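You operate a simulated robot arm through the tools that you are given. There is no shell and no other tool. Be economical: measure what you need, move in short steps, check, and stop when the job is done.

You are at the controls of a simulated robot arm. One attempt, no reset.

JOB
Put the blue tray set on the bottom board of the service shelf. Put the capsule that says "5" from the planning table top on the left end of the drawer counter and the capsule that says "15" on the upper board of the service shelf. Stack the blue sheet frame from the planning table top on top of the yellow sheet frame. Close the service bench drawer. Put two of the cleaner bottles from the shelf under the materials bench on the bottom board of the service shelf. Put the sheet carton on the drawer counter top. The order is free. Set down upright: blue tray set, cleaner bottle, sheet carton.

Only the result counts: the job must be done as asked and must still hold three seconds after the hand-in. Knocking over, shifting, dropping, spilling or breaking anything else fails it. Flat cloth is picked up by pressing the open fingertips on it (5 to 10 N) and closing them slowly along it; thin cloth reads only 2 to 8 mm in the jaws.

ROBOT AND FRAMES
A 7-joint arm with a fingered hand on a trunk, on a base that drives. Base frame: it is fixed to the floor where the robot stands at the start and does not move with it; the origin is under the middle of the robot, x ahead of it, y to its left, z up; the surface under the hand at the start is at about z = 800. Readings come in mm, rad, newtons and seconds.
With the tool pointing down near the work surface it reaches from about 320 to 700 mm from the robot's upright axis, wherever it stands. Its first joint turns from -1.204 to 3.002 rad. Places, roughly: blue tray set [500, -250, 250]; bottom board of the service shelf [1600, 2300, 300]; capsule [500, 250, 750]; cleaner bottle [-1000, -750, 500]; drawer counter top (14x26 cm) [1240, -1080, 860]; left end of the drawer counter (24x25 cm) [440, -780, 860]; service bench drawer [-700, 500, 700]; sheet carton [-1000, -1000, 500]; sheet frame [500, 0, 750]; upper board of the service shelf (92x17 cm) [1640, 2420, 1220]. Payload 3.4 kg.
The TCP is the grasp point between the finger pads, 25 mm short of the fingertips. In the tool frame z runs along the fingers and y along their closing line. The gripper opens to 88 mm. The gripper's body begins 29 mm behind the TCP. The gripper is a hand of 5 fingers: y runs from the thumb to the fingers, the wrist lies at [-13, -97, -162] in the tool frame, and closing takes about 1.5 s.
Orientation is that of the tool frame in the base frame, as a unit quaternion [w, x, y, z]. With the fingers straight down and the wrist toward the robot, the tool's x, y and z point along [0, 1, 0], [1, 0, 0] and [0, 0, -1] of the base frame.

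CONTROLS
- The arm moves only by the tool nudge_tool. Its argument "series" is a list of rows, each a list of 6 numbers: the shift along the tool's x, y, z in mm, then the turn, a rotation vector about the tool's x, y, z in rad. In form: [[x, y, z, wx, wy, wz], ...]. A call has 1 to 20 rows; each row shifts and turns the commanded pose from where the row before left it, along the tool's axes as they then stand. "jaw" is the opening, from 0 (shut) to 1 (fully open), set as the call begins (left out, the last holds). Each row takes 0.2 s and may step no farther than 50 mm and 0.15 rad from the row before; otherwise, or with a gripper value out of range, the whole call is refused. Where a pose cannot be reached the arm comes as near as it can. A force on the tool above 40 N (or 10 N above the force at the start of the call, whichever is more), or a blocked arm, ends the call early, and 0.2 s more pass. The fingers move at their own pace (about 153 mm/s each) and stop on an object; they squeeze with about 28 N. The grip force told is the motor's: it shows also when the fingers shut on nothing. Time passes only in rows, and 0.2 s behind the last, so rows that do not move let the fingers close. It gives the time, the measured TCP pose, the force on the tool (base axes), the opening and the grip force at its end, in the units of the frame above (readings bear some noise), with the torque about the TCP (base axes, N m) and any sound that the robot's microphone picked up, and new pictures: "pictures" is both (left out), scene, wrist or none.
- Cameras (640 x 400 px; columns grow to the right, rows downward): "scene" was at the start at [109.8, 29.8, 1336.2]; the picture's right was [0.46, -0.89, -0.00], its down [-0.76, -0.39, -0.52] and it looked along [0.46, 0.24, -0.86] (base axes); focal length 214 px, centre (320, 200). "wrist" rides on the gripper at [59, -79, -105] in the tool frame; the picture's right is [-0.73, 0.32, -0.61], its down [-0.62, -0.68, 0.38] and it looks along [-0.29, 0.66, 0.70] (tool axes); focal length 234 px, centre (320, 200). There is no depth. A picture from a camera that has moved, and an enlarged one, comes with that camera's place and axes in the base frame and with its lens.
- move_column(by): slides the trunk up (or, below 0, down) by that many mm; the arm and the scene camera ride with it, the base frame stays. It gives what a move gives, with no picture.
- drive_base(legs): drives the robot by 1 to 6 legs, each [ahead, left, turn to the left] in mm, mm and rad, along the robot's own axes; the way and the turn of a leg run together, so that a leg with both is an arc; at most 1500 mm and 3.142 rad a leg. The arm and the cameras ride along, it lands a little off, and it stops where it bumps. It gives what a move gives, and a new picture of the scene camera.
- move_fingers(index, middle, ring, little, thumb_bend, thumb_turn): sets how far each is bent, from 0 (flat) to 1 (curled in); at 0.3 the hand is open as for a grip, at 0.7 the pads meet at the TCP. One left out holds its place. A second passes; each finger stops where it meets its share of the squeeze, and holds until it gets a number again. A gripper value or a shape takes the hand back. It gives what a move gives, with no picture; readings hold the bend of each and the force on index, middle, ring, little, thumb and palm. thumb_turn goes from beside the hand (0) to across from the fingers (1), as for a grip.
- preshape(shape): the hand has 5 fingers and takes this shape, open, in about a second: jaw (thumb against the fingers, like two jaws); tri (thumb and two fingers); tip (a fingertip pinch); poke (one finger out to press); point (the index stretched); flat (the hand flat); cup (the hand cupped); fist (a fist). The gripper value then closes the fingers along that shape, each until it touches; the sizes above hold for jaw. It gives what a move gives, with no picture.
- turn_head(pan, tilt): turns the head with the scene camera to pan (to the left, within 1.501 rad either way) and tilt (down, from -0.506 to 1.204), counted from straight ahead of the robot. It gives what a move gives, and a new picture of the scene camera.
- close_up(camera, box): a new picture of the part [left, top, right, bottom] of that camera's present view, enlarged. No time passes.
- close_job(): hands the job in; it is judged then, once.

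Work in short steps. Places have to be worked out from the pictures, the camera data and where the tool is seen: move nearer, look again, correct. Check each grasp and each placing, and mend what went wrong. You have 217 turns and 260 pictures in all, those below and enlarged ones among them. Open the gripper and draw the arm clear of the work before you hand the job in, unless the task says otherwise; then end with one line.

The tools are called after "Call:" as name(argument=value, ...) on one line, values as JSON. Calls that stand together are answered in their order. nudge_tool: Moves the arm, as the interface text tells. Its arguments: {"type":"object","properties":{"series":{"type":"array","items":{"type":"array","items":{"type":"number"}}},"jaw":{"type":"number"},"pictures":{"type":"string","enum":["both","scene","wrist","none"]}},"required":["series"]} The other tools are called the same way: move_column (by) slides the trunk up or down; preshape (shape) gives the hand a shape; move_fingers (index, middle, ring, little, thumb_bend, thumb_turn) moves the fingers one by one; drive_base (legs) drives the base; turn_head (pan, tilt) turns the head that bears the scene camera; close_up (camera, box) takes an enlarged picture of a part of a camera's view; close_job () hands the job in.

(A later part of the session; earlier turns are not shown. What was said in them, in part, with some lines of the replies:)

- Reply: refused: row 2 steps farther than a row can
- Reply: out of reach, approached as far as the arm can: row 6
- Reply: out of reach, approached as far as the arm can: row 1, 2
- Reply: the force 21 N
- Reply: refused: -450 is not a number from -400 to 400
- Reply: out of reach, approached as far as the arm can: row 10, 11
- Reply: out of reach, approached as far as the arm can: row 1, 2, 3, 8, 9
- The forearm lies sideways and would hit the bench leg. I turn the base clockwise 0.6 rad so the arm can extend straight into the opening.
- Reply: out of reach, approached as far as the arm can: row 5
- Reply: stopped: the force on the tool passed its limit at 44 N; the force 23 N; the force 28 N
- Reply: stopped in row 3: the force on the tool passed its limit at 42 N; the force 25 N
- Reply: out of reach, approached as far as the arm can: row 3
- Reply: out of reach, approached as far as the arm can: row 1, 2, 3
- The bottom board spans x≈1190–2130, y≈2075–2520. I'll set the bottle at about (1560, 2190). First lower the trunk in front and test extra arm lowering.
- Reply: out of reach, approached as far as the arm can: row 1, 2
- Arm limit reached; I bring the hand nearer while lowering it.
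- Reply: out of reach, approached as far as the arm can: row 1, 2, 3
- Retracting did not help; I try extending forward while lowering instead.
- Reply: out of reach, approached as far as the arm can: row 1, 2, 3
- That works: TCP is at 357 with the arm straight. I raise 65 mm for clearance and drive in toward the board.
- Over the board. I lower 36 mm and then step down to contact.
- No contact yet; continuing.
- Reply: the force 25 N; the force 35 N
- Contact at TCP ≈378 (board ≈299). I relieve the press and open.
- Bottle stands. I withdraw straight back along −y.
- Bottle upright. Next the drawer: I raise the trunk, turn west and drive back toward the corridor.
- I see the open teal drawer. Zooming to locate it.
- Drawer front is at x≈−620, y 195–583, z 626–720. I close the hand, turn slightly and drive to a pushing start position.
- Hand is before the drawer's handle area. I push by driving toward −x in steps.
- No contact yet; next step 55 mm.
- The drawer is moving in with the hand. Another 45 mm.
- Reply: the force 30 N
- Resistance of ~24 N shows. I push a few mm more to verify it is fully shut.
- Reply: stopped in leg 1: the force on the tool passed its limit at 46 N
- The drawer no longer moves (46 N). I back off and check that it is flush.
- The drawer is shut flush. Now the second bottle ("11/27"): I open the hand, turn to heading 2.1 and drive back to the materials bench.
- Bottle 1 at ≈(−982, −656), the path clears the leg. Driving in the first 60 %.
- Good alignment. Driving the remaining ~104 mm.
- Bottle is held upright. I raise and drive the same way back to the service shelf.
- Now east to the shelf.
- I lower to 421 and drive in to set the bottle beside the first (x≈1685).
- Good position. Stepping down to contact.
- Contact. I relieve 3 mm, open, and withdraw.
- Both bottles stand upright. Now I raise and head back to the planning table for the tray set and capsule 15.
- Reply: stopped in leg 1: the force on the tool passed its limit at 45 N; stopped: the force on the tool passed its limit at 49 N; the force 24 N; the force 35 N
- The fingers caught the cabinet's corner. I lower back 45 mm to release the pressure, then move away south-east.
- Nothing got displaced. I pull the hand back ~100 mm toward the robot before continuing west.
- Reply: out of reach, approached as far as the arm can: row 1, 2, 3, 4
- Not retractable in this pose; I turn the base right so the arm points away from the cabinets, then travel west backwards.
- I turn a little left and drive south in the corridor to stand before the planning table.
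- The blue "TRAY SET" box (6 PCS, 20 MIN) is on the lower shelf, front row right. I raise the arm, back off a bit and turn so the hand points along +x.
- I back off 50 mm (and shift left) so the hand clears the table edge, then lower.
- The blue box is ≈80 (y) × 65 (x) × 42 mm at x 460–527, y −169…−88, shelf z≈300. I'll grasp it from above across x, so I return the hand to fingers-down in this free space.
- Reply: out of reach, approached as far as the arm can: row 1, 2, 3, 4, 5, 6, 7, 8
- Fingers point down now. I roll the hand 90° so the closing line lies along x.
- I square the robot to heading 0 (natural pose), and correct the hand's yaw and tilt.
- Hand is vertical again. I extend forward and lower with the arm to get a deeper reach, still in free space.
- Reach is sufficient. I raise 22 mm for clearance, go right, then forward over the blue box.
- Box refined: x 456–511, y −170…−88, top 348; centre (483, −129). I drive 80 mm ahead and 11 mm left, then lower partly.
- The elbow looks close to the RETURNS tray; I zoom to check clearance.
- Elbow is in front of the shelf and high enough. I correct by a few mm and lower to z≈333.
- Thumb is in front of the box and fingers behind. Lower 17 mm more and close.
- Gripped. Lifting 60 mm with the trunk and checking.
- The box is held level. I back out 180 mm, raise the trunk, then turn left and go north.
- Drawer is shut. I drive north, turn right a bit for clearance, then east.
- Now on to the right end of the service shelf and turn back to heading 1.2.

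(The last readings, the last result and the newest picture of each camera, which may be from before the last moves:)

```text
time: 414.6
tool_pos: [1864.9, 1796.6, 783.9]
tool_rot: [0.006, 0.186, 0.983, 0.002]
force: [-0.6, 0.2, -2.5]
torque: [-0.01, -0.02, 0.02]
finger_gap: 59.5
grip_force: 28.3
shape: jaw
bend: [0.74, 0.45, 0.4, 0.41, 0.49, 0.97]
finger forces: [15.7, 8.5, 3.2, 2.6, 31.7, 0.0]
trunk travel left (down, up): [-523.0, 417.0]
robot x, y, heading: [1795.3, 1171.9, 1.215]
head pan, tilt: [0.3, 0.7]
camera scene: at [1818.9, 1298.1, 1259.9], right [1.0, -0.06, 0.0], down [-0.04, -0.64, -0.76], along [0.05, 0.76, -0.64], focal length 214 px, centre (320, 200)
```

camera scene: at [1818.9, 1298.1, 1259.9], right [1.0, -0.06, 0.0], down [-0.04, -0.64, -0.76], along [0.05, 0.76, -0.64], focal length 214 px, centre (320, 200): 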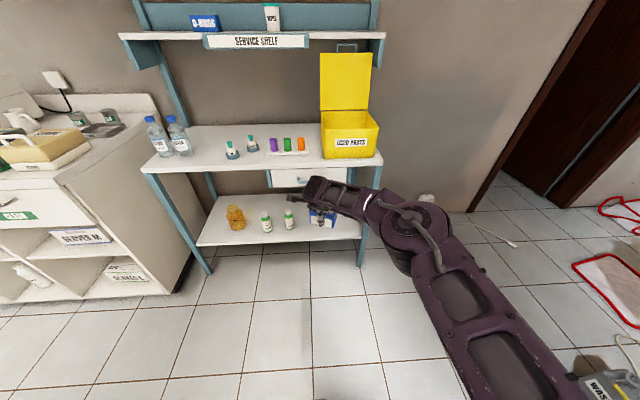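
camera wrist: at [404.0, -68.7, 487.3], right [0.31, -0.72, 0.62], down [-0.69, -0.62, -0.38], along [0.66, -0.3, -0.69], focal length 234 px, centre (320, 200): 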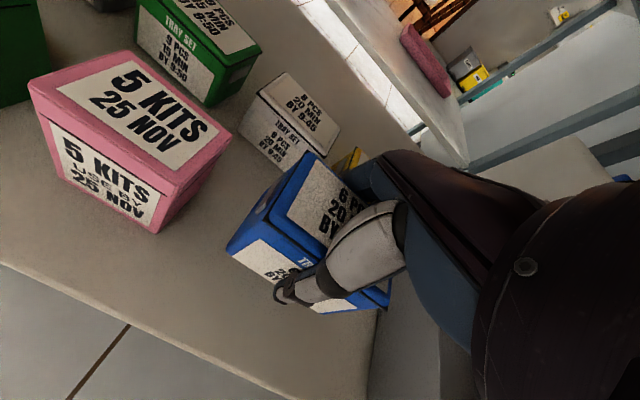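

Clear view. I lower to z≈400 in front of the shelf, then drive in.

Call:
move_column(by=-384)

Call:
drive_base(legs=[[200, 84, 0], [141, 59, 0]])

Call:
close_up(camera="scene", box=[200, 100, 420, 260])

```text
time: 418.3
tool_pos: [1863.1, 1795.8, 399.8]
tool_rot: [0.005, 0.186, 0.982, 0.002]
force: [-0.7, 0.5, -2.5]
torque: [-0.02, -0.01, 0.0]
finger_gap: 59.4
grip_force: 28.0
shape: jaw
bend: [0.74, 0.45, 0.4, 0.41, 0.49, 0.97]
finger forces: [15.7, 8.7, 3.1, 2.6, 31.5, 0.0]
trunk travel left (down, up): [-139.0, 801.0]
robot x, y, heading: [1794.7, 1167.2, 1.211]
head pan, tilt: [0.3, 0.7]
```

```text
time: 420.9
tool_pos: [1855.5, 2165.2, 400.3]
tool_rot: [0.006, 0.189, 0.982, 0.001]
force: [0.1, -0.1, -2.6]
torque: [-0.02, -0.04, -0.03]
finger_gap: 59.5
grip_force: 27.8
shape: jaw
bend: [0.74, 0.45, 0.4, 0.41, 0.49, 0.97]
finger forces: [16.0, 8.6, 3.2, 2.6, 31.6, 0.0]
trunk travel left (down, up): [-139.0, 801.0]
robot x, y, heading: [1786.3, 1536.3, 1.202]
head pan, tilt: [0.3, 0.7]
camera scene: at [1807.4, 1666.6, 875.9], right [1.0, -0.07, 0.0], down [-0.04, -0.64, -0.76], along [0.05, 0.76, -0.64], focal length 214 px, centre (320, 200)
```

scene: 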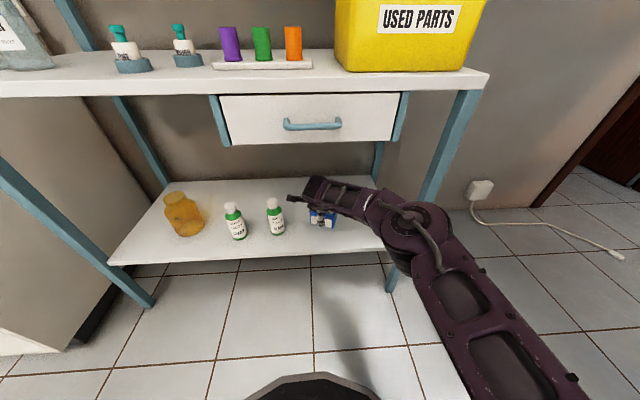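

```text
2.50 times, centred on (310, 180) of scene
camera zoom: at [1807.4, 1666.6, 875.9], right [1.0, -0.07, 0.0], down [-0.04, -0.64, -0.76], along [0.05, 0.76, -0.64], focal length 536 px, centre (345, 250)
```

zoom: 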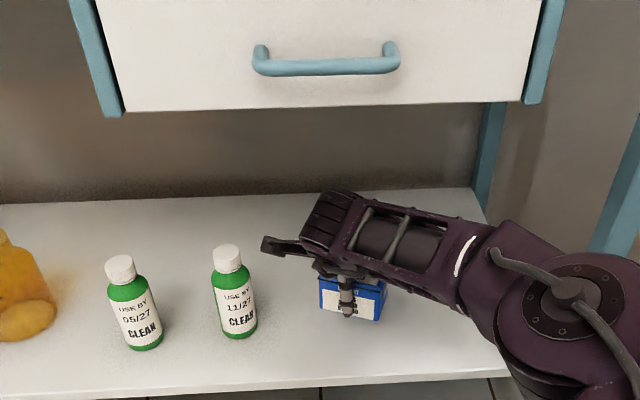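

Well placed over the board. Lowering.

Call:
move_column(by=-58)

Call:
move_column(by=-4)

Call:
move_column(by=-3)

```text
time: 421.9
tool_pos: [1856.3, 2164.3, 341.8]
tool_rot: [0.006, 0.188, 0.982, 0.002]
force: [0.1, -0.8, -2.0]
torque: [0.01, -0.02, 0.02]
finger_gap: 59.5
grip_force: 28.3
shape: jaw
bend: [0.74, 0.45, 0.4, 0.41, 0.49, 0.97]
finger forces: [15.7, 8.5, 3.2, 2.6, 31.6, 0.0]
trunk travel left (down, up): [-81.0, 859.0]
robot x, y, heading: [1782.4, 1533.8, 1.207]
head pan, tilt: [0.3, 0.7]
```

```text
time: 422.5
tool_pos: [1856.5, 2166.0, 337.4]
tool_rot: [0.005, 0.188, 0.982, 0.002]
force: [-0.1, -0.4, -1.7]
torque: [0.02, -0.02, 0.0]
finger_gap: 59.6
grip_force: 28.4
shape: jaw
bend: [0.74, 0.45, 0.4, 0.41, 0.49, 0.97]
finger forces: [15.8, 8.5, 3.3, 2.6, 31.6, 0.0]
trunk travel left (down, up): [-77.0, 863.0]
robot x, y, heading: [1783.2, 1534.7, 1.204]
head pan, tilt: [0.3, 0.7]
```

```text
time: 423.0
tool_pos: [1856.2, 2165.7, 336.3]
tool_rot: [0.006, 0.188, 0.982, 0.004]
force: [0.6, -0.7, 5.6]
torque: [0.08, -0.09, -0.03]
finger_gap: 59.5
grip_force: 28.4
shape: jaw
bend: [0.74, 0.45, 0.4, 0.41, 0.49, 0.97]
finger forces: [16.0, 8.7, 3.2, 2.7, 34.3, 0.1]
trunk travel left (down, up): [-74.0, 866.0]
robot x, y, heading: [1783.9, 1537.0, 1.203]
head pan, tilt: [0.3, 0.7]
```

Contact (~6 N). Releasing and rising.

Call:
nudge_tool(series=[[0, 0, 0, 0, 0, 0], [0, 0, 0, 0, 0, 0], [0, 0, 0, 0, 0, 0], [0, 0, 0, 0, 0, 0], [0, 0, 0, 0, 0, 0], [0, 0, 0, 0, 0, 0]], jaw=1, pictures="wrist")

Call:
move_column(by=70)

Call:
close_up(camera="scene", box=[200, 100, 420, 260])

```text
time: 424.4
tool_pos: [1856.4, 2164.4, 335.4]
tool_rot: [0.005, 0.189, 0.982, 0.002]
force: [0.2, 0.5, 0.7]
torque: [0.02, 0.0, -0.03]
finger_gap: 87.5
grip_force: 0.0
shape: jaw
bend: [0.3, 0.3, 0.3, 0.3, 0.3, 0.98]
finger forces: [0.5, 0.1, 0.0, 0.3, 0.1, 0.0]
trunk travel left (down, up): [-74.0, 866.0]
robot x, y, heading: [1783.5, 1534.6, 1.208]
head pan, tilt: [0.3, 0.7]
camera wrist: at [1771.6, 2113.0, 438.4], right [0.79, 0.03, 0.62], down [0.33, -0.86, -0.38], along [0.52, 0.5, -0.69], focal length 234 px, centre (320, 200)
```

wrist: 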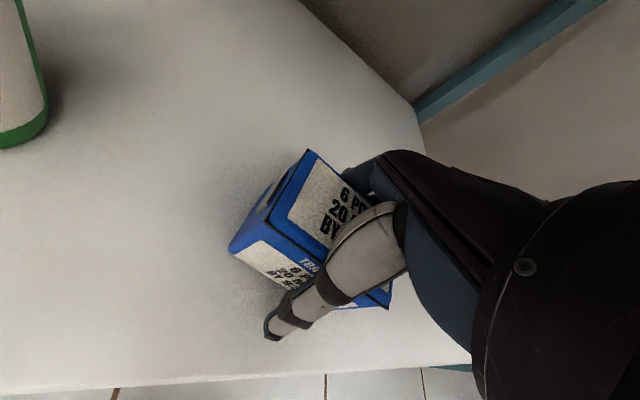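

```text
time: 425.5
tool_pos: [1856.4, 2163.3, 404.7]
tool_rot: [0.006, 0.188, 0.982, 0.001]
force: [0.7, -0.1, 0.1]
torque: [0.01, 0.02, -0.02]
finger_gap: 87.9
grip_force: 0.0
shape: jaw
bend: [0.3, 0.3, 0.3, 0.3, 0.3, 0.98]
finger forces: [0.1, 0.0, 0.0, 0.1, 0.0, 0.1]
trunk travel left (down, up): [-144.0, 796.0]
robot x, y, heading: [1781.5, 1536.7, 1.206]
head pan, tilt: [0.3, 0.7]
```

```text
2.50 times, centred on (310, 180) of scene
camera zoom: at [1807.4, 1666.4, 881.0], right [1.0, -0.07, 0.0], down [-0.04, -0.64, -0.76], along [0.05, 0.76, -0.64], focal length 536 px, centre (345, 250)
```

zoom: 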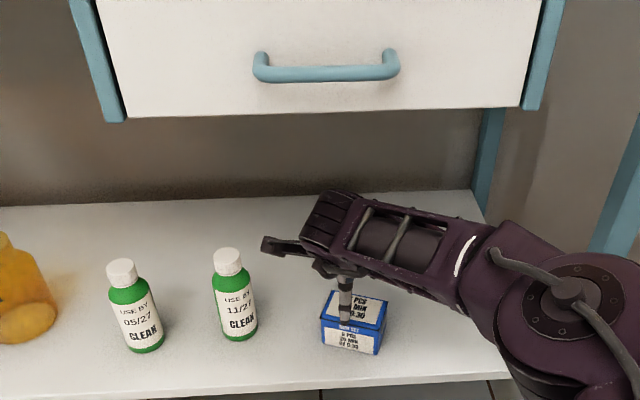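

Tray set stands upright. I back out and look at the upper board.

Call:
drive_base(legs=[[-340, -130, 0]])

Call:
move_column(by=400)

Call:
move_column(by=200)

Call:
turn_head(pan=0.45, tilt=0.3)

Call:
close_up(camera="scene", box=[160, 80, 480, 280])

```text
time: 427.7
tool_pos: [1850.6, 1813.9, 404.8]
tool_rot: [0.005, 0.179, 0.984, 0.002]
force: [0.2, -0.7, 0.3]
torque: [0.01, 0.01, -0.02]
finger_gap: 87.7
grip_force: 0.0
shape: jaw
bend: [0.3, 0.3, 0.3, 0.3, 0.3, 0.98]
finger forces: [0.0, 0.0, 0.1, 0.0, 0.0, 0.0]
trunk travel left (down, up): [-144.0, 796.0]
robot x, y, heading: [1787.4, 1185.5, 1.22]
head pan, tilt: [0.3, 0.7]
camera scene: at [1809.3, 1315.0, 881.0], right [1.0, -0.05, 0.0], down [-0.03, -0.64, -0.76], along [0.04, 0.76, -0.64], focal length 214 px, centre (320, 200)
```

scene: 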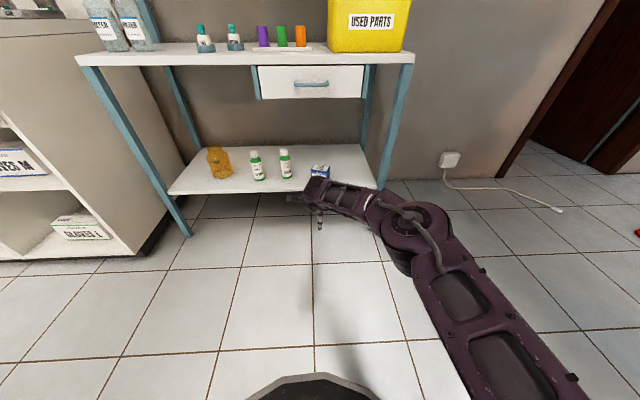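

```text
time: 431.6
tool_pos: [1849.5, 1813.6, 806.1]
tool_rot: [0.005, 0.18, 0.984, 0.002]
force: [-0.6, 0.3, 0.2]
torque: [0.04, 0.01, 0.02]
finger_gap: 87.9
grip_force: 0.1
shape: jaw
bend: [0.3, 0.3, 0.3, 0.3, 0.3, 0.98]
finger forces: [0.0, 0.0, 0.0, 0.1, 0.1, 0.0]
trunk travel left (down, up): [-544.0, 396.0]
robot x, y, heading: [1794.8, 1185.3, 1.223]
head pan, tilt: [0.3, 0.7]
```

```text
time: 433.7
tool_pos: [1849.3, 1813.4, 1004.2]
tool_rot: [0.006, 0.179, 0.984, 0.001]
force: [-0.3, 0.2, 0.1]
torque: [-0.01, 0.0, -0.01]
finger_gap: 87.7
grip_force: 0.1
shape: jaw
bend: [0.3, 0.3, 0.3, 0.3, 0.3, 0.98]
finger forces: [0.0, 0.0, 0.0, 0.1, 0.0, 0.1]
trunk travel left (down, up): [-744.0, 196.0]
robot x, y, heading: [1788.9, 1186.0, 1.221]
head pan, tilt: [0.3, 0.7]
```

```text
time: 434.6
tool_pos: [1848.6, 1813.6, 1005.5]
tool_rot: [0.005, 0.179, 0.984, 0.001]
force: [-0.4, -0.4, 0.6]
torque: [-0.02, -0.02, 0.01]
finger_gap: 87.8
grip_force: 0.0
shape: jaw
bend: [0.3, 0.3, 0.3, 0.3, 0.3, 0.98]
finger forces: [0.0, 0.1, 0.0, 0.0, 0.0, 0.0]
trunk travel left (down, up): [-744.0, 196.0]
robot x, y, heading: [1791.4, 1187.2, 1.221]
head pan, tilt: [0.45, 0.3]
camera scene: at [1795.8, 1323.1, 1517.0], right [0.99, 0.1, 0.0], down [0.03, -0.29, -0.95], along [-0.1, 0.95, -0.3], focal length 214 px, centre (320, 200)
```

scene: 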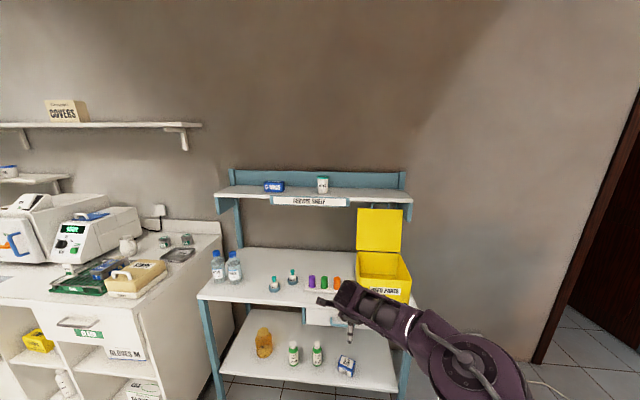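

```text
2.00 times, centred on (320, 180) of scene
camera zoom: at [1795.8, 1323.1, 1517.0], right [0.99, 0.1, 0.0], down [0.03, -0.29, -0.95], along [-0.1, 0.95, -0.3], focal length 429 px, centre (320, 240)
```

zoom: 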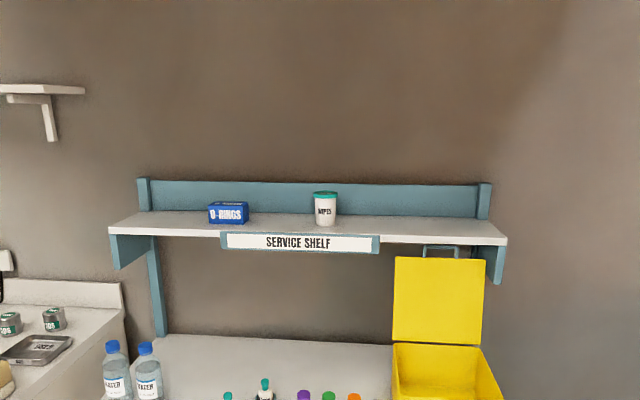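

Upper board has free room at x≈1780–2080. Now I go fetch capsule 15: turn right a little, drive back west and south to the table.

Call:
drive_base(legs=[[0, 0, -0.52], [-808, 810, 0]])

Call:
drive_base(legs=[[-801, 469, 0], [-586, -867, 0]])

Call:
turn_head(pan=-0.6, tilt=0.9)

```text
time: 441.9
tool_pos: [1006.9, 1778.4, 1005.1]
tool_rot: [0.006, 0.417, 0.909, 0.001]
force: [-0.2, 0.4, 0.3]
torque: [0.02, -0.03, 0.0]
finger_gap: 88.1
grip_force: 0.1
shape: jaw
bend: [0.3, 0.3, 0.3, 0.3, 0.3, 0.98]
finger forces: [0.1, 0.0, 0.1, 0.0, 0.0, 0.0]
trunk travel left (down, up): [-744.0, 196.0]
robot x, y, heading: [651.7, 1255.2, 0.726]
head pan, tilt: [0.45, 0.3]
camera scene: at [725.6, 1372.7, 1517.1], right [0.92, -0.39, 0.0], down [-0.11, -0.27, -0.96], along [0.37, 0.88, -0.3], focal length 214 px, centre (320, 200)
```

scene: 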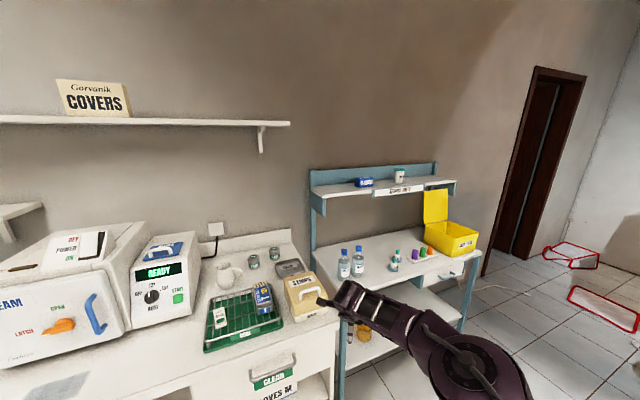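

```text
time: 451.8
tool_pos: [254.7, 538.3, 1004.9]
tool_rot: [0.006, 0.399, 0.917, 0.0]
force: [0.0, 0.1, 0.4]
torque: [0.0, -0.03, -0.04]
finger_gap: 87.8
grip_force: 0.1
shape: jaw
bend: [0.3, 0.3, 0.3, 0.3, 0.3, 0.98]
finger forces: [0.0, 0.1, 0.0, 0.0, 0.0, 0.0]
trunk travel left (down, up): [-744.0, 196.0]
robot x, y, heading: [-75.5, -0.2, 0.766]
head pan, tilt: [0.45, 0.3]
camera scene: at [-10.4, 121.1, 1517.1], right [0.94, -0.35, 0.0], down [-0.1, -0.28, -0.96], along [0.33, 0.9, -0.3], focal length 214 px, centre (320, 200)
```

scene: 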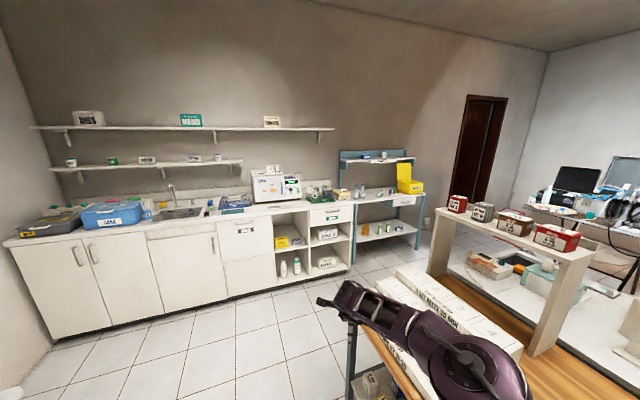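

```text
time: 453.1
tool_pos: [254.8, 538.3, 1006.0]
tool_rot: [0.006, 0.398, 0.917, 0.0]
force: [0.2, -0.6, 0.3]
torque: [0.01, 0.03, -0.01]
finger_gap: 87.8
grip_force: 0.0
shape: jaw
bend: [0.3, 0.3, 0.3, 0.3, 0.3, 0.98]
finger forces: [0.0, 0.0, 0.1, 0.1, 0.0, 0.0]
trunk travel left (down, up): [-744.0, 196.0]
robot x, y, heading: [-76.6, -0.1, 0.768]
head pan, tilt: [-0.6, 0.901]
camera scene: at [31.4, 46.0, 1464.9], right [0.16, -0.99, 0.0], down [-0.77, -0.13, -0.62], along [0.61, 0.1, -0.78], focal length 214 px, centre (320, 200)
```

scene: 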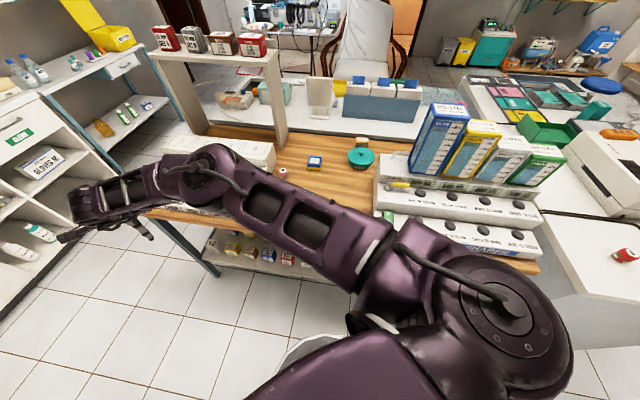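

I turn to heading 0; the hand then hovers over the table near the capsules.

Call:
drive_base(legs=[[0, 0, -0.768]])

Call:
nudge_tool(series=[[0, 0, 0, 0, 0, 0]], pictures="wrist")

Call:
turn_head(pan=0.2, tilt=1.0)

```text
time: 455.5
tool_pos: [531.3, 166.5, 1005.1]
tool_rot: [0.006, 0.706, 0.708, -0.002]
force: [0.1, 0.5, -0.2]
torque: [-0.02, 0.03, 0.0]
finger_gap: 87.8
grip_force: 0.0
shape: jaw
bend: [0.3, 0.3, 0.3, 0.3, 0.3, 0.98]
finger forces: [0.0, 0.1, 0.0, 0.0, 0.0, 0.1]
trunk travel left (down, up): [-744.0, 196.0]
robot x, y, heading: [-79.7, -1.2, 0.014]
head pan, tilt: [-0.6, 0.901]
camera scene: at [33.7, -42.2, 1464.8], right [-0.55, -0.83, 0.0], down [-0.65, 0.43, -0.62], along [0.52, -0.34, -0.78], focal length 214 px, centre (320, 200)
```

scene: 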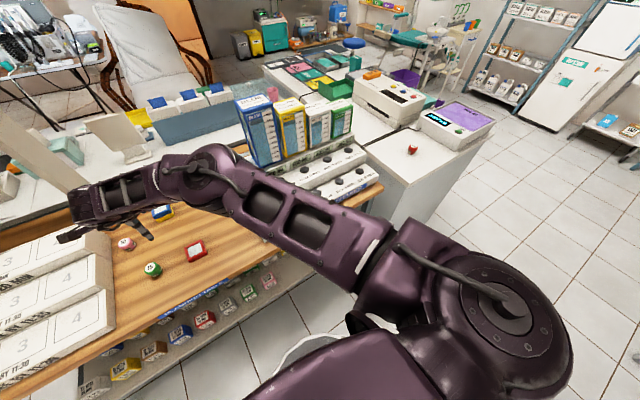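

```text
time: 455.9
tool_pos: [531.4, 166.6, 1005.1]
tool_rot: [0.006, 0.706, 0.708, -0.001]
force: [-0.4, -0.1, 0.6]
torque: [0.01, 0.01, 0.0]
finger_gap: 87.9
grip_force: 0.1
shape: jaw
bend: [0.3, 0.3, 0.3, 0.3, 0.3, 0.98]
finger forces: [0.0, 0.1, 0.0, 0.0, 0.1, 0.0]
trunk travel left (down, up): [-744.0, 196.0]
robot x, y, heading: [-77.1, 0.7, 0.01]
head pan, tilt: [-0.6, 0.901]
camera wrist: at [452.5, 227.1, 1108.3], right [0.32, -0.72, 0.62], down [-0.68, -0.63, -0.38], along [0.66, -0.3, -0.69], focal length 234 px, centre (320, 200)
```

wrist: 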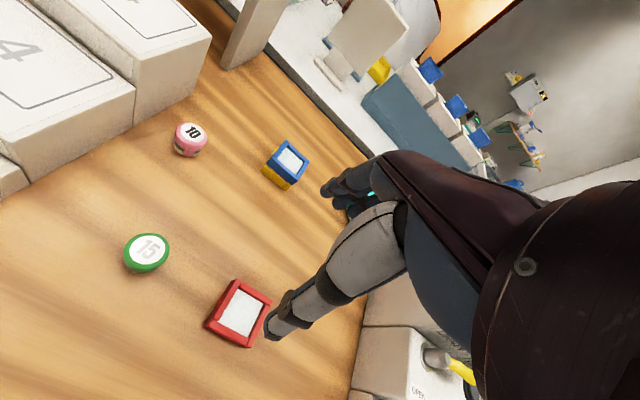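

```text
time: 457.0
tool_pos: [531.0, 166.6, 1005.2]
tool_rot: [0.006, 0.707, 0.708, -0.002]
force: [-0.9, -0.3, 0.0]
torque: [-0.02, 0.01, -0.01]
finger_gap: 88.0
grip_force: 0.1
shape: jaw
bend: [0.3, 0.3, 0.3, 0.3, 0.3, 0.98]
finger forces: [0.0, 0.0, 0.1, 0.1, 0.0, 0.1]
trunk travel left (down, up): [-744.0, 196.0]
robot x, y, heading: [-80.9, 1.8, 0.015]
head pan, tilt: [0.201, 1.0]
camera scene: at [38.9, 14.4, 1457.6], right [0.21, -0.98, 0.0], down [-0.82, -0.18, -0.54], along [0.53, 0.11, -0.84], focal length 214 px, centre (320, 200)
```

scene: 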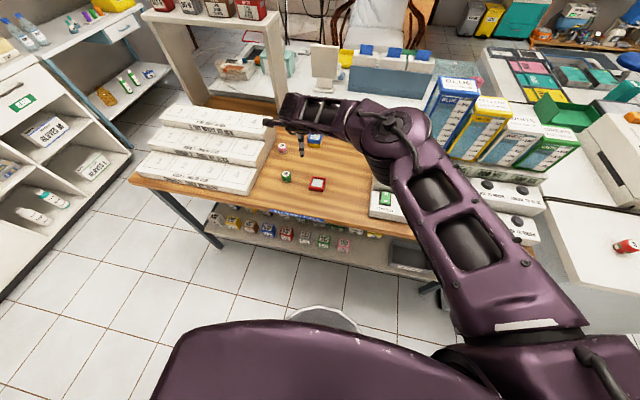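

Capsule 15 is at ≈(515, 249). I move above it and lower partway.

Call:
nudge_tool(series=[[27, -5, 0, 0, 0, 0], [28, -6, 0, 0, 0, 0], [27, -6, 0, 0, 0, 0], [0, 0, 0, 0, 0, 0]], pictures="none")

Call:
move_column(by=-85)

Call:
nudge_tool(series=[[0, 0, 0, 0, 0, 0]], pictures="wrist")

Call:
close_up(camera="scene", box=[220, 70, 380, 200])

```text
time: 458.0
tool_pos: [521.4, 203.2, 1020.6]
tool_rot: [0.006, 0.707, 0.707, -0.002]
force: [-0.2, 0.1, -0.2]
torque: [-0.02, -0.01, 0.01]
finger_gap: 87.9
grip_force: 0.0
shape: jaw
bend: [0.3, 0.3, 0.3, 0.3, 0.3, 0.98]
finger forces: [0.1, 0.1, 0.0, 0.0, 0.1, 0.0]
out of reach, approached as far as the arm can: row 2, 3
trunk travel left (down, up): [-744.0, 196.0]
robot x, y, heading: [-84.2, -0.2, 0.014]
head pan, tilt: [0.201, 1.0]
```

```text
time: 459.2
tool_pos: [520.1, 201.1, 934.8]
tool_rot: [0.006, 0.706, 0.708, -0.002]
force: [-0.4, 0.9, 1.2]
torque: [-0.01, 0.0, -0.03]
finger_gap: 87.7
grip_force: 0.0
shape: jaw
bend: [0.3, 0.3, 0.3, 0.3, 0.3, 0.98]
finger forces: [0.0, 0.1, 0.1, 0.0, 0.1, 0.0]
trunk travel left (down, up): [-659.0, 281.0]
robot x, y, heading: [-81.7, -4.0, 0.013]
head pan, tilt: [0.201, 1.0]
```

```text
time: 459.6
tool_pos: [521.6, 202.1, 935.0]
tool_rot: [0.005, 0.707, 0.707, -0.002]
force: [-0.3, -0.4, 0.8]
torque: [0.01, 0.02, 0.02]
finger_gap: 87.8
grip_force: 0.1
shape: jaw
bend: [0.3, 0.3, 0.3, 0.3, 0.3, 0.98]
finger forces: [0.1, 0.1, 0.1, 0.0, 0.1, 0.0]
trunk travel left (down, up): [-659.0, 281.0]
robot x, y, heading: [-79.2, 2.4, 0.008]
head pan, tilt: [0.201, 1.0]
camera wrist: at [442.5, 262.3, 1038.6], right [0.32, -0.72, 0.62], down [-0.68, -0.63, -0.38], along [0.66, -0.3, -0.69], focal length 234 px, centre (320, 200)
```

wrist: 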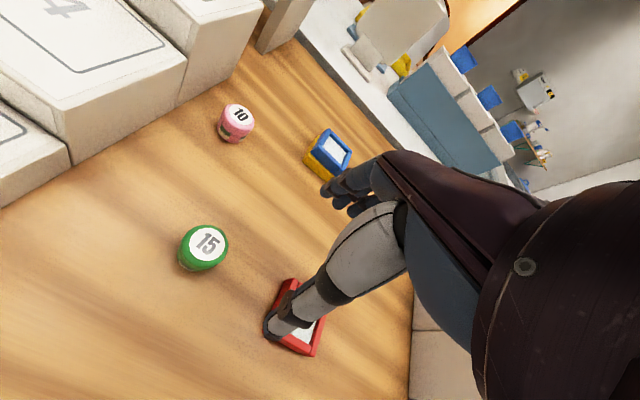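

```text
3.08 times, centred on (300, 135) of scene
camera zoom: at [38.9, 14.5, 1372.6], right [0.21, -0.98, 0.0], down [-0.82, -0.18, -0.54], along [0.53, 0.12, -0.84], focal length 660 px, centre (382, 400)
```

zoom: 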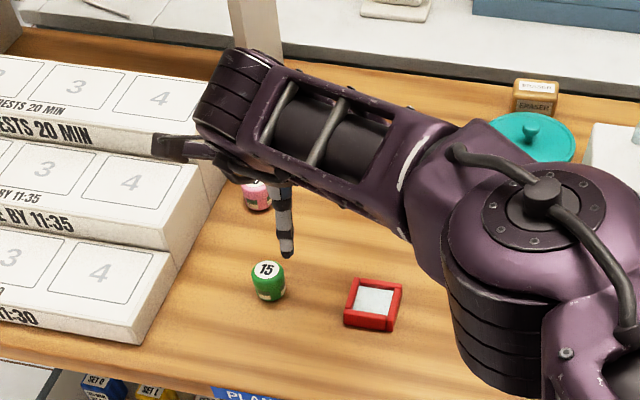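

I shift the base 47 mm left and 7 mm back so the hand is over capsule 15, then recheck.

Call:
drive_base(legs=[[-7, 47, 0]])

Call:
move_column(by=-40)

Call:
nudge_tool(series=[[0, 0, 0, 0, 0, 0]], pictures="wrist")

```text
time: 460.5
tool_pos: [514.4, 248.3, 934.9]
tool_rot: [0.005, 0.706, 0.708, -0.003]
force: [0.1, 0.0, -0.3]
torque: [-0.01, 0.02, -0.03]
finger_gap: 87.4
grip_force: 0.1
shape: jaw
bend: [0.3, 0.3, 0.3, 0.3, 0.3, 0.98]
finger forces: [0.0, 0.0, 0.0, 0.0, 0.1, 0.0]
trunk travel left (down, up): [-659.0, 281.0]
robot x, y, heading: [-87.5, 43.6, 0.014]
head pan, tilt: [0.201, 1.0]
camera scene: at [31.4, 62.2, 1372.6], right [0.21, -0.98, 0.0], down [-0.82, -0.18, -0.54], along [0.53, 0.11, -0.84], focal length 214 px, centre (320, 200)
```

scene: 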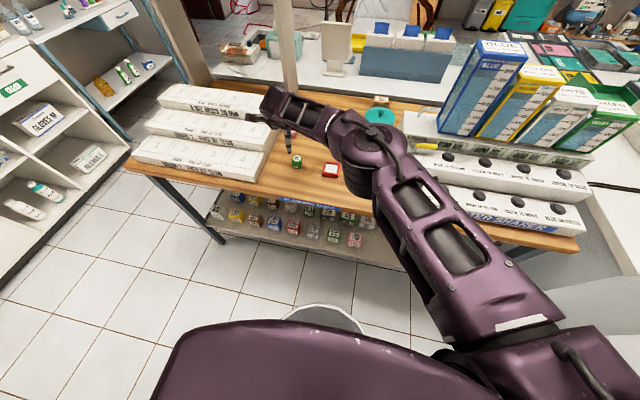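

```text
time: 461.4
tool_pos: [513.6, 249.6, 895.5]
tool_rot: [0.006, 0.707, 0.707, -0.002]
force: [-0.2, 0.2, 0.0]
torque: [-0.01, -0.02, -0.01]
finger_gap: 88.0
grip_force: 0.1
shape: jaw
bend: [0.3, 0.3, 0.3, 0.3, 0.3, 0.98]
finger forces: [0.0, 0.1, 0.0, 0.0, 0.1, 0.0]
trunk travel left (down, up): [-619.0, 321.0]
robot x, y, heading: [-85.4, 46.2, 0.009]
head pan, tilt: [0.201, 1.0]
```

```text
time: 461.8
tool_pos: [513.7, 249.0, 894.7]
tool_rot: [0.005, 0.706, 0.708, -0.002]
force: [0.7, 0.4, 0.8]
torque: [0.0, 0.01, 0.03]
finger_gap: 87.8
grip_force: 0.1
shape: jaw
bend: [0.3, 0.3, 0.3, 0.3, 0.3, 0.98]
finger forces: [0.1, 0.0, 0.1, 0.0, 0.0, 0.0]
trunk travel left (down, up): [-619.0, 321.0]
robot x, y, heading: [-80.8, 47.9, 0.018]
head pan, tilt: [0.201, 1.0]
camera wrist: at [435.0, 309.2, 998.6], right [0.32, -0.72, 0.62], down [-0.68, -0.63, -0.38], along [0.66, -0.3, -0.69], focal length 234 px, centre (320, 200)
```

wrist: 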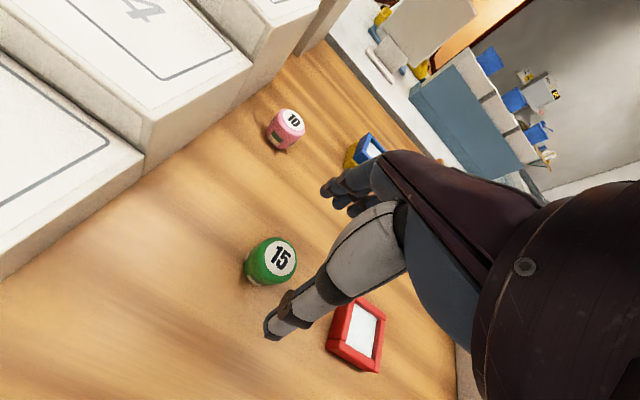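

Aligned exactly. Lower to z≈830 and grip.

Call:
move_column(by=-64)

Call:
nudge_tool(series=[[0, 0, 0, 0, 0, 0], [0, 0, 0, 0, 0, 0], [0, 0, 0, 0, 0, 0], [0, 0, 0, 0, 0, 0], [0, 0, 0, 0, 0, 0], [0, 0, 0, 0, 0, 0], [0, 0, 0, 0, 0, 0], [0, 0, 0, 0, 0, 0]], jaw=0, pictures="wrist")

```text
time: 462.8
tool_pos: [513.5, 247.9, 831.6]
tool_rot: [0.006, 0.707, 0.707, -0.001]
force: [0.3, -0.4, -0.5]
torque: [-0.01, 0.01, 0.03]
finger_gap: 87.6
grip_force: 0.1
shape: jaw
bend: [0.3, 0.3, 0.3, 0.3, 0.3, 0.98]
finger forces: [0.1, 0.0, 0.1, 0.0, 0.0, 0.0]
trunk travel left (down, up): [-555.0, 385.0]
robot x, y, heading: [-86.4, 44.2, 0.017]
head pan, tilt: [0.201, 1.0]
```

```text
time: 464.6
tool_pos: [514.5, 249.3, 830.4]
tool_rot: [0.005, 0.707, 0.708, -0.002]
force: [0.3, 0.1, 0.2]
torque: [-0.03, 0.02, 0.0]
finger_gap: 27.6
grip_force: 27.7
shape: jaw
bend: [0.74, 0.52, 0.58, 0.54, 0.75, 1.0]
finger forces: [15.3, 8.7, 0.0, 0.0, 24.1, 0.0]
trunk travel left (down, up): [-555.0, 385.0]
robot x, y, heading: [-87.7, 46.6, 0.015]
head pan, tilt: [0.201, 1.0]
camera wrist: at [435.0, 309.3, 934.6], right [0.32, -0.72, 0.62], down [-0.68, -0.63, -0.38], along [0.66, -0.3, -0.69], focal length 234 px, centre (320, 200)
```

wrist: 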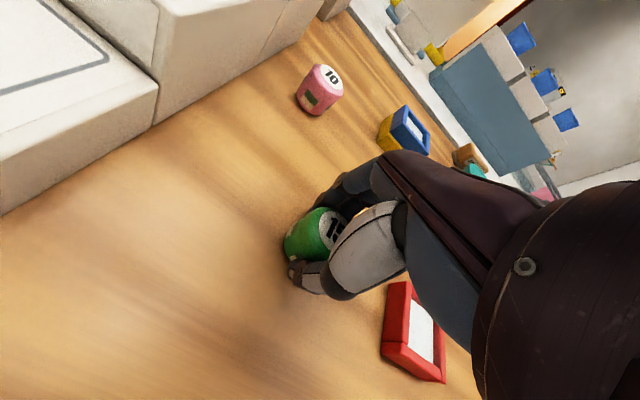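

Gripped. I raise fully and drive back to the service shelf.

Call:
move_column(by=380)

Call:
drive_base(legs=[[-60, 0, 0], [0, 0, 0.755], [676, 860, 0]])

Call:
drive_base(legs=[[765, -522, 0], [746, -863, 0], [0, 0, 0.45]])

```text
time: 468.3
tool_pos: [512.8, 249.2, 1210.3]
tool_rot: [0.006, 0.706, 0.708, -0.001]
force: [0.9, -0.9, -0.3]
torque: [-0.02, 0.02, -0.02]
finger_gap: 27.9
grip_force: 28.1
shape: jaw
bend: [0.74, 0.52, 0.58, 0.54, 0.75, 1.0]
finger forces: [15.3, 8.6, 0.1, 0.0, 24.1, 0.1]
trunk travel left (down, up): [-935.0, 5.0]
robot x, y, heading: [-84.8, 48.0, 0.016]
head pan, tilt: [0.201, 1.0]
```

```text
time: 476.4
tool_pos: [76.4, 1670.1, 1211.7]
tool_rot: [0.005, 0.412, 0.911, 0.0]
force: [0.1, 0.3, -0.4]
torque: [-0.01, 0.02, 0.01]
finger_gap: 27.8
grip_force: 27.5
shape: jaw
bend: [0.74, 0.52, 0.58, 0.54, 0.75, 1.0]
finger forces: [15.4, 8.7, 0.1, 0.1, 24.0, 0.1]
trunk travel left (down, up): [-935.0, 5.0]
robot x, y, heading: [-244.2, 1121.8, 0.734]
head pan, tilt: [0.201, 1.0]
camera scene: at [-163.7, 1209.7, 1648.6], right [0.8, -0.59, 0.0], down [-0.5, -0.68, -0.54], along [0.32, 0.43, -0.84], focal length 214 px, centre (320, 200)
```

scene: 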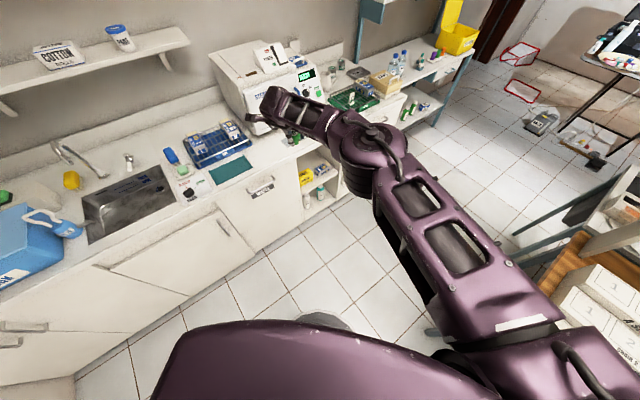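

```text
time: 488.1
tool_pos: [1882.9, 1767.7, 1212.2]
tool_rot: [0.005, 0.196, 0.981, 0.002]
force: [-0.2, -0.9, -0.5]
torque: [0.01, -0.03, -0.01]
finger_gap: 27.6
grip_force: 27.7
shape: jaw
bend: [0.74, 0.52, 0.58, 0.54, 0.75, 1.0]
finger forces: [15.3, 8.7, 0.0, 0.1, 23.9, 0.0]
trunk travel left (down, up): [-935.0, 5.0]
robot x, y, heading: [1839.6, 1135.2, 1.193]
head pan, tilt: [0.201, 1.0]
camera scene: at [1870.3, 1250.2, 1648.6], right [0.98, -0.18, 0.0], down [-0.15, -0.83, -0.54], along [0.1, 0.53, -0.84], focal length 214 px, centre (320, 200)
```

scene: 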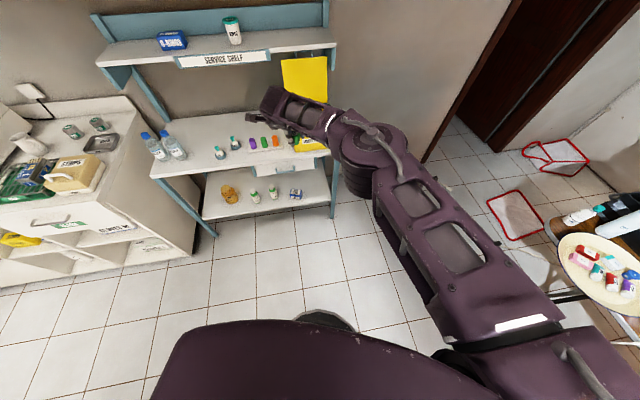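

Upper board spans y≈2310–2540. I raise the hand 65 mm with the arm and extend slightly.

Call:
nudge_tool(series=[[0, 8, -25, 0, 0, 0], [0, 8, -25, 0, 0, 0], [0, 8, -20, 0, 0, 0], [0, 0, 0, 0, 0, 0]], pictures="none")

Call:
turn_head(pan=0.35, tilt=0.6)

```text
time: 489.1
tool_pos: [1906.8, 1788.6, 1279.9]
tool_rot: [0.005, 0.194, 0.981, 0.003]
force: [-0.1, 1.3, 0.3]
torque: [-0.01, 0.03, -0.02]
finger_gap: 27.7
grip_force: 28.4
shape: jaw
bend: [0.74, 0.52, 0.58, 0.54, 0.75, 1.0]
finger forces: [15.2, 9.0, 0.0, 0.1, 23.9, 0.1]
out of reach, approached as far as the arm can: row 2
trunk travel left (down, up): [-935.0, 5.0]
robot x, y, heading: [1837.3, 1139.6, 1.191]
head pan, tilt: [0.201, 1.0]
```

```text
time: 489.9
tool_pos: [1907.0, 1787.3, 1278.5]
tool_rot: [0.006, 0.193, 0.981, 0.003]
force: [0.3, -0.2, -0.1]
torque: [0.01, -0.04, -0.01]
finger_gap: 27.9
grip_force: 28.1
shape: jaw
bend: [0.74, 0.52, 0.58, 0.54, 0.75, 1.0]
finger forces: [15.3, 8.9, 0.0, 0.1, 24.0, 0.0]
trunk travel left (down, up): [-935.0, 5.0]
robot x, y, heading: [1843.0, 1140.9, 1.196]
head pan, tilt: [0.351, 0.6]
camera scene: at [1860.2, 1270.1, 1680.5], right [1.0, -0.03, 0.0], down [-0.02, -0.57, -0.82], along [0.02, 0.82, -0.57], focal length 214 px, centre (320, 200)
```

scene: 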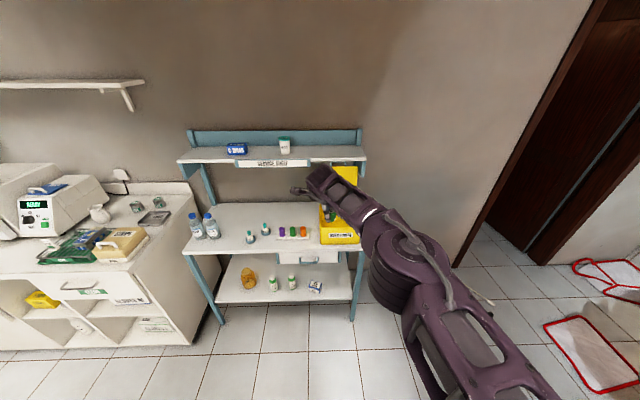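

Height is fine. I drive forward 450 mm and check alignment with the board.

Call:
drive_base(legs=[[416, 172, 0]])

Call:
close_up(camera="scene", box=[200, 80, 440, 250])

Call:
nudge_tool(series=[[0, 0, 0, 0, 0, 0]], pictures="wrist")

```text
time: 492.6
tool_pos: [1890.7, 2235.3, 1279.9]
tool_rot: [0.005, 0.189, 0.982, 0.004]
force: [-0.1, 0.2, -0.7]
torque: [-0.02, 0.02, -0.01]
finger_gap: 27.9
grip_force: 27.7
shape: jaw
bend: [0.74, 0.52, 0.58, 0.54, 0.75, 1.0]
finger forces: [15.3, 9.0, 0.0, 0.0, 24.0, 0.1]
trunk travel left (down, up): [-935.0, 5.0]
robot x, y, heading: [1829.5, 1584.6, 1.201]
head pan, tilt: [0.351, 0.6]
camera scene: at [1850.0, 1715.9, 1680.7], right [1.0, -0.02, 0.0], down [-0.01, -0.56, -0.83], along [0.01, 0.83, -0.56], focal length 214 px, centre (320, 200)
```

scene: 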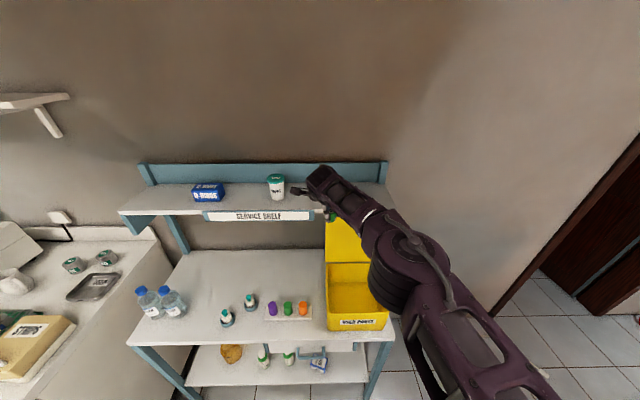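

```text
2.35 times, centred on (320, 165) of scene
camera zoom: at [1850.0, 1715.9, 1680.7], right [1.0, -0.02, 0.0], down [-0.01, -0.56, -0.83], along [0.01, 0.83, -0.56], focal length 505 px, centre (320, 282)
```

zoom: 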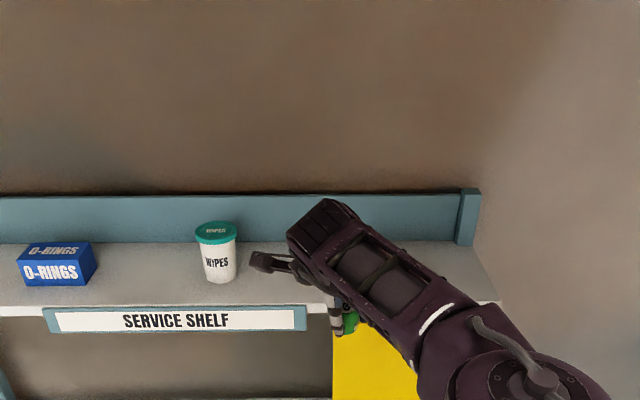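

```text
time: 493.0
tool_pos: [1890.6, 2235.2, 1279.9]
tool_rot: [0.004, 0.189, 0.982, 0.002]
force: [0.0, 0.2, -0.4]
torque: [0.0, 0.01, 0.02]
finger_gap: 27.7
grip_force: 28.6
shape: jaw
bend: [0.74, 0.52, 0.58, 0.54, 0.75, 1.0]
finger forces: [15.4, 8.9, 0.1, 0.0, 24.0, 0.0]
trunk travel left (down, up): [-935.0, 5.0]
robot x, y, heading: [1829.7, 1580.6, 1.204]
head pan, tilt: [0.351, 0.6]
camera wrist: at [1806.6, 2183.5, 1382.1], right [0.79, 0.03, 0.62], down [0.33, -0.86, -0.38], along [0.52, 0.5, -0.69], focal length 234 px, centre (320, 200)
```

wrist: 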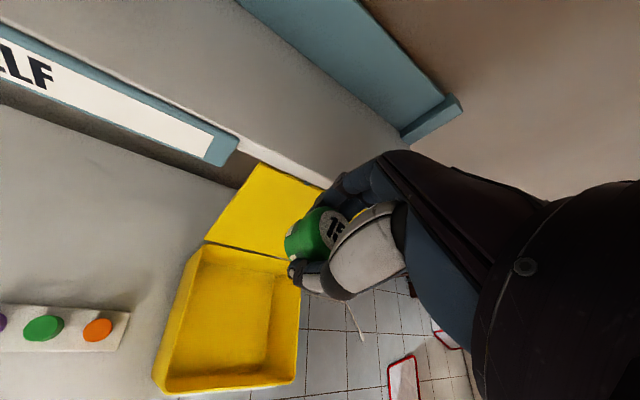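

Board depth measured y≈2340–2514. I drive 165 mm further so the capsule is at y≈2400.

Call:
drive_base(legs=[[154, 59, 0]])

Call:
close_up(camera="scene", box=[200, 80, 440, 250])

Call:
nudge_tool(series=[[0, 0, 0, 0, 0, 0]], pictures="wrist")

```text
time: 494.4
tool_pos: [1889.3, 2393.8, 1279.2]
tool_rot: [0.005, 0.188, 0.982, 0.004]
force: [-0.7, -0.1, -0.6]
torque: [0.02, 0.04, -0.02]
finger_gap: 27.7
grip_force: 28.2
shape: jaw
bend: [0.74, 0.52, 0.58, 0.54, 0.75, 1.0]
finger forces: [15.3, 8.8, 0.0, 0.0, 24.1, 0.0]
trunk travel left (down, up): [-935.0, 5.0]
robot x, y, heading: [1830.9, 1742.8, 1.202]
head pan, tilt: [0.351, 0.6]
camera scene: at [1849.7, 1874.6, 1680.9], right [1.0, -0.02, 0.0], down [-0.01, -0.56, -0.83], along [0.01, 0.83, -0.56], focal length 214 px, centre (320, 200)
```

scene: 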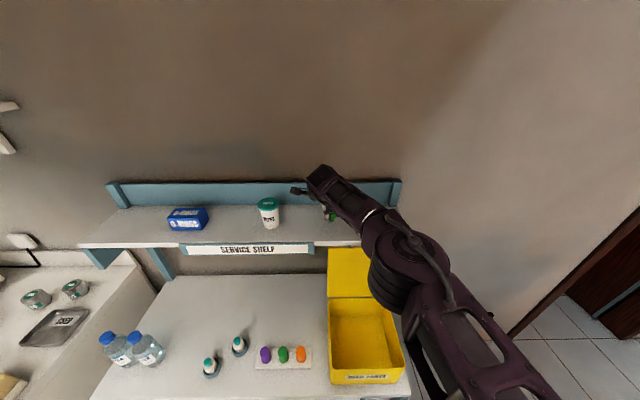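

```text
2.35 times, centred on (320, 165) of scene
camera zoom: at [1849.7, 1874.6, 1680.9], right [1.0, -0.02, 0.0], down [-0.01, -0.56, -0.83], along [0.01, 0.83, -0.56], focal length 505 px, centre (320, 282)
```

zoom: 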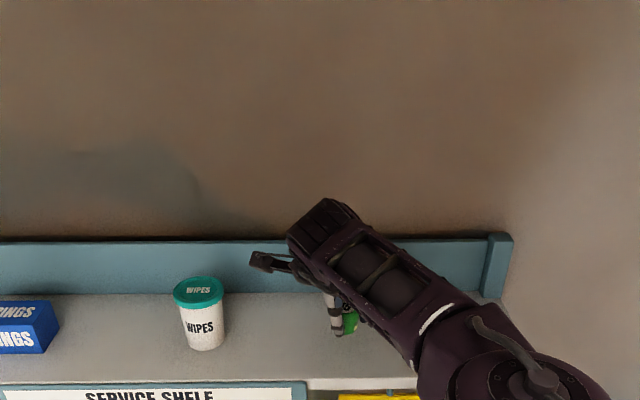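

```text
time: 494.9
tool_pos: [1889.7, 2396.0, 1278.1]
tool_rot: [0.005, 0.189, 0.982, 0.003]
force: [-0.3, 0.1, 0.2]
torque: [-0.02, 0.0, -0.03]
finger_gap: 28.2
grip_force: 27.8
shape: jaw
bend: [0.74, 0.52, 0.58, 0.54, 0.75, 1.0]
finger forces: [15.3, 9.0, 0.1, 0.1, 24.0, 0.1]
trunk travel left (down, up): [-935.0, 5.0]
robot x, y, heading: [1836.0, 1745.1, 1.204]
head pan, tilt: [0.351, 0.6]
camera wrist: at [1805.4, 2343.9, 1382.2], right [0.79, 0.03, 0.62], down [0.33, -0.86, -0.38], along [0.52, 0.51, -0.69], focal length 234 px, centre (320, 200)
```

wrist: 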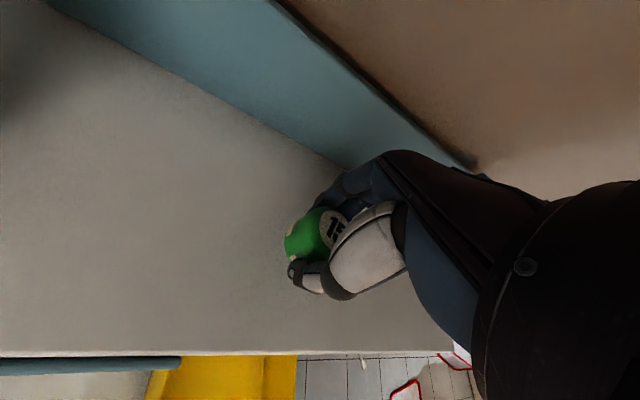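

Good clearance to the backboard. Lowering with the trunk to contact.

Call:
move_column(by=-22)

Call:
move_column(by=-4)

Call:
move_column(by=-3)

```text
time: 495.5
tool_pos: [1890.0, 2397.0, 1257.9]
tool_rot: [0.005, 0.189, 0.982, 0.003]
force: [-0.3, 0.1, -0.4]
torque: [-0.03, 0.03, -0.03]
finger_gap: 27.7
grip_force: 28.2
shape: jaw
bend: [0.74, 0.52, 0.58, 0.54, 0.75, 1.0]
finger forces: [15.3, 8.8, 0.0, 0.0, 23.9, 0.0]
trunk travel left (down, up): [-913.0, 27.0]
robot x, y, heading: [1825.6, 1747.1, 1.205]
head pan, tilt: [0.351, 0.6]
```

```text
time: 496.1
tool_pos: [1889.8, 2396.0, 1251.9]
tool_rot: [0.005, 0.188, 0.982, 0.003]
force: [0.3, 0.1, 0.0]
torque: [-0.01, 0.0, -0.03]
finger_gap: 27.6
grip_force: 27.7
shape: jaw
bend: [0.74, 0.52, 0.58, 0.54, 0.75, 1.0]
finger forces: [15.4, 8.9, 0.0, 0.0, 23.9, 0.0]
trunk travel left (down, up): [-909.0, 31.0]
robot x, y, heading: [1827.6, 1746.7, 1.208]
head pan, tilt: [0.351, 0.6]
```

```text
time: 496.6
tool_pos: [1889.5, 2395.4, 1250.1]
tool_rot: [0.005, 0.187, 0.982, 0.004]
force: [-0.2, -0.3, 5.4]
torque: [0.1, 0.01, -0.02]
finger_gap: 27.8
grip_force: 27.5
shape: jaw
bend: [0.74, 0.52, 0.58, 0.54, 0.75, 1.0]
finger forces: [15.5, 8.9, 0.0, 0.0, 24.8, 0.1]
trunk travel left (down, up): [-906.0, 34.0]
robot x, y, heading: [1831.6, 1746.4, 1.207]
head pan, tilt: [0.351, 0.6]
```

Contact (5 N). Releasing, then raising (trunk 34 mm plus arm).

Call:
nudge_tool(series=[[0, 0, 0, 0, 0, 0], [0, 0, 0, 0, 0, 0], [0, 0, 0, 0, 0, 0], [0, 0, 0, 0, 0, 0], [0, 0, 0, 0, 0, 0], [0, 0, 0, 0, 0, 0]], jaw=1, pictures="wrist")

Call:
move_column(by=34)

Call:
nudge_tool(series=[[0, 0, -15, 0, 0, 0], [0, 0, -15, 0, 0, 0], [0, 0, 0, 0, 0, 0]], pictures="wrist")

```text
time: 498.0
tool_pos: [1890.0, 2396.3, 1249.1]
tool_rot: [0.005, 0.188, 0.982, 0.003]
force: [-0.5, 0.5, 0.2]
torque: [0.0, 0.0, 0.04]
finger_gap: 87.8
grip_force: 0.0
shape: jaw
bend: [0.3, 0.3, 0.3, 0.3, 0.3, 0.98]
finger forces: [0.1, 0.0, 0.0, 0.1, 0.0, 0.0]
trunk travel left (down, up): [-906.0, 34.0]
robot x, y, heading: [1830.5, 1744.9, 1.204]
head pan, tilt: [0.351, 0.6]
no pictures are left
```

```text
time: 498.8
tool_pos: [1888.6, 2396.3, 1281.5]
tool_rot: [0.005, 0.188, 0.982, 0.003]
force: [-0.3, -0.2, -0.6]
torque: [0.01, 0.0, -0.01]
finger_gap: 87.8
grip_force: 0.1
shape: jaw
bend: [0.3, 0.3, 0.3, 0.3, 0.3, 0.98]
finger forces: [0.0, 0.0, 0.0, 0.0, 0.0, 0.0]
trunk travel left (down, up): [-940.0, 0.0]
robot x, y, heading: [1830.3, 1744.5, 1.21]
head pan, tilt: [0.351, 0.6]
```

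```text
time: 499.6
tool_pos: [1887.8, 2394.9, 1312.7]
tool_rot: [0.004, 0.187, 0.982, 0.003]
force: [0.3, 0.1, -0.1]
torque: [0.01, 0.0, -0.01]
finger_gap: 87.7
grip_force: 0.0
shape: jaw
bend: [0.3, 0.3, 0.3, 0.3, 0.3, 0.98]
finger forces: [0.1, 0.0, 0.0, 0.1, 0.0, 0.1]
trunk travel left (down, up): [-940.0, 0.0]
robot x, y, heading: [1833.8, 1746.0, 1.201]
head pan, tilt: [0.351, 0.6]
no pictures are left
```

No pictures remain. I raise 30 mm more so the fingertips pass well above the capsule, then back away.

Call:
nudge_tool(series=[[0, 0, -15, 0, 0, 0], [0, 0, -15, 0, 0, 0], [0, 0, 0, 0, 0, 0]], pictures="none")

```text
time: 500.4
tool_pos: [1889.7, 2393.9, 1342.0]
tool_rot: [0.004, 0.188, 0.982, 0.003]
force: [-0.2, 0.3, 0.1]
torque: [0.0, -0.02, 0.02]
finger_gap: 87.5
grip_force: 0.1
shape: jaw
bend: [0.3, 0.3, 0.3, 0.3, 0.3, 0.98]
finger forces: [0.0, 0.1, 0.0, 0.0, 0.1, 0.0]
trunk travel left (down, up): [-940.0, 0.0]
robot x, y, heading: [1832.6, 1743.7, 1.202]
head pan, tilt: [0.351, 0.6]
no pictures are left
```

Tips are at ~1317, well clear. I back out straight along −y.

Call:
drive_base(legs=[[-466, -180, 0]])

```text
time: 503.3
tool_pos: [1892.6, 1894.4, 1342.0]
tool_rot: [0.005, 0.193, 0.981, 0.002]
force: [-0.5, -0.9, 0.0]
torque: [-0.01, -0.01, -0.03]
finger_gap: 87.4
grip_force: 0.0
shape: jaw
bend: [0.3, 0.3, 0.3, 0.3, 0.3, 0.98]
finger forces: [0.1, 0.0, 0.0, 0.1, 0.0, 0.1]
trunk travel left (down, up): [-940.0, 0.0]
robot x, y, heading: [1828.1, 1246.6, 1.193]
head pan, tilt: [0.351, 0.6]
```

All placements are done, the hand is open and empty, and the arm is clear of the shelf. I hand in the job.

Call:
close_job()

```text
The job is handed in.
```

I placed every item as asked and handed the job in. The last release, capsule "15" on the upper board, had no picture check because the picture budget ran out; the force readings showed it touching the board before I let go.
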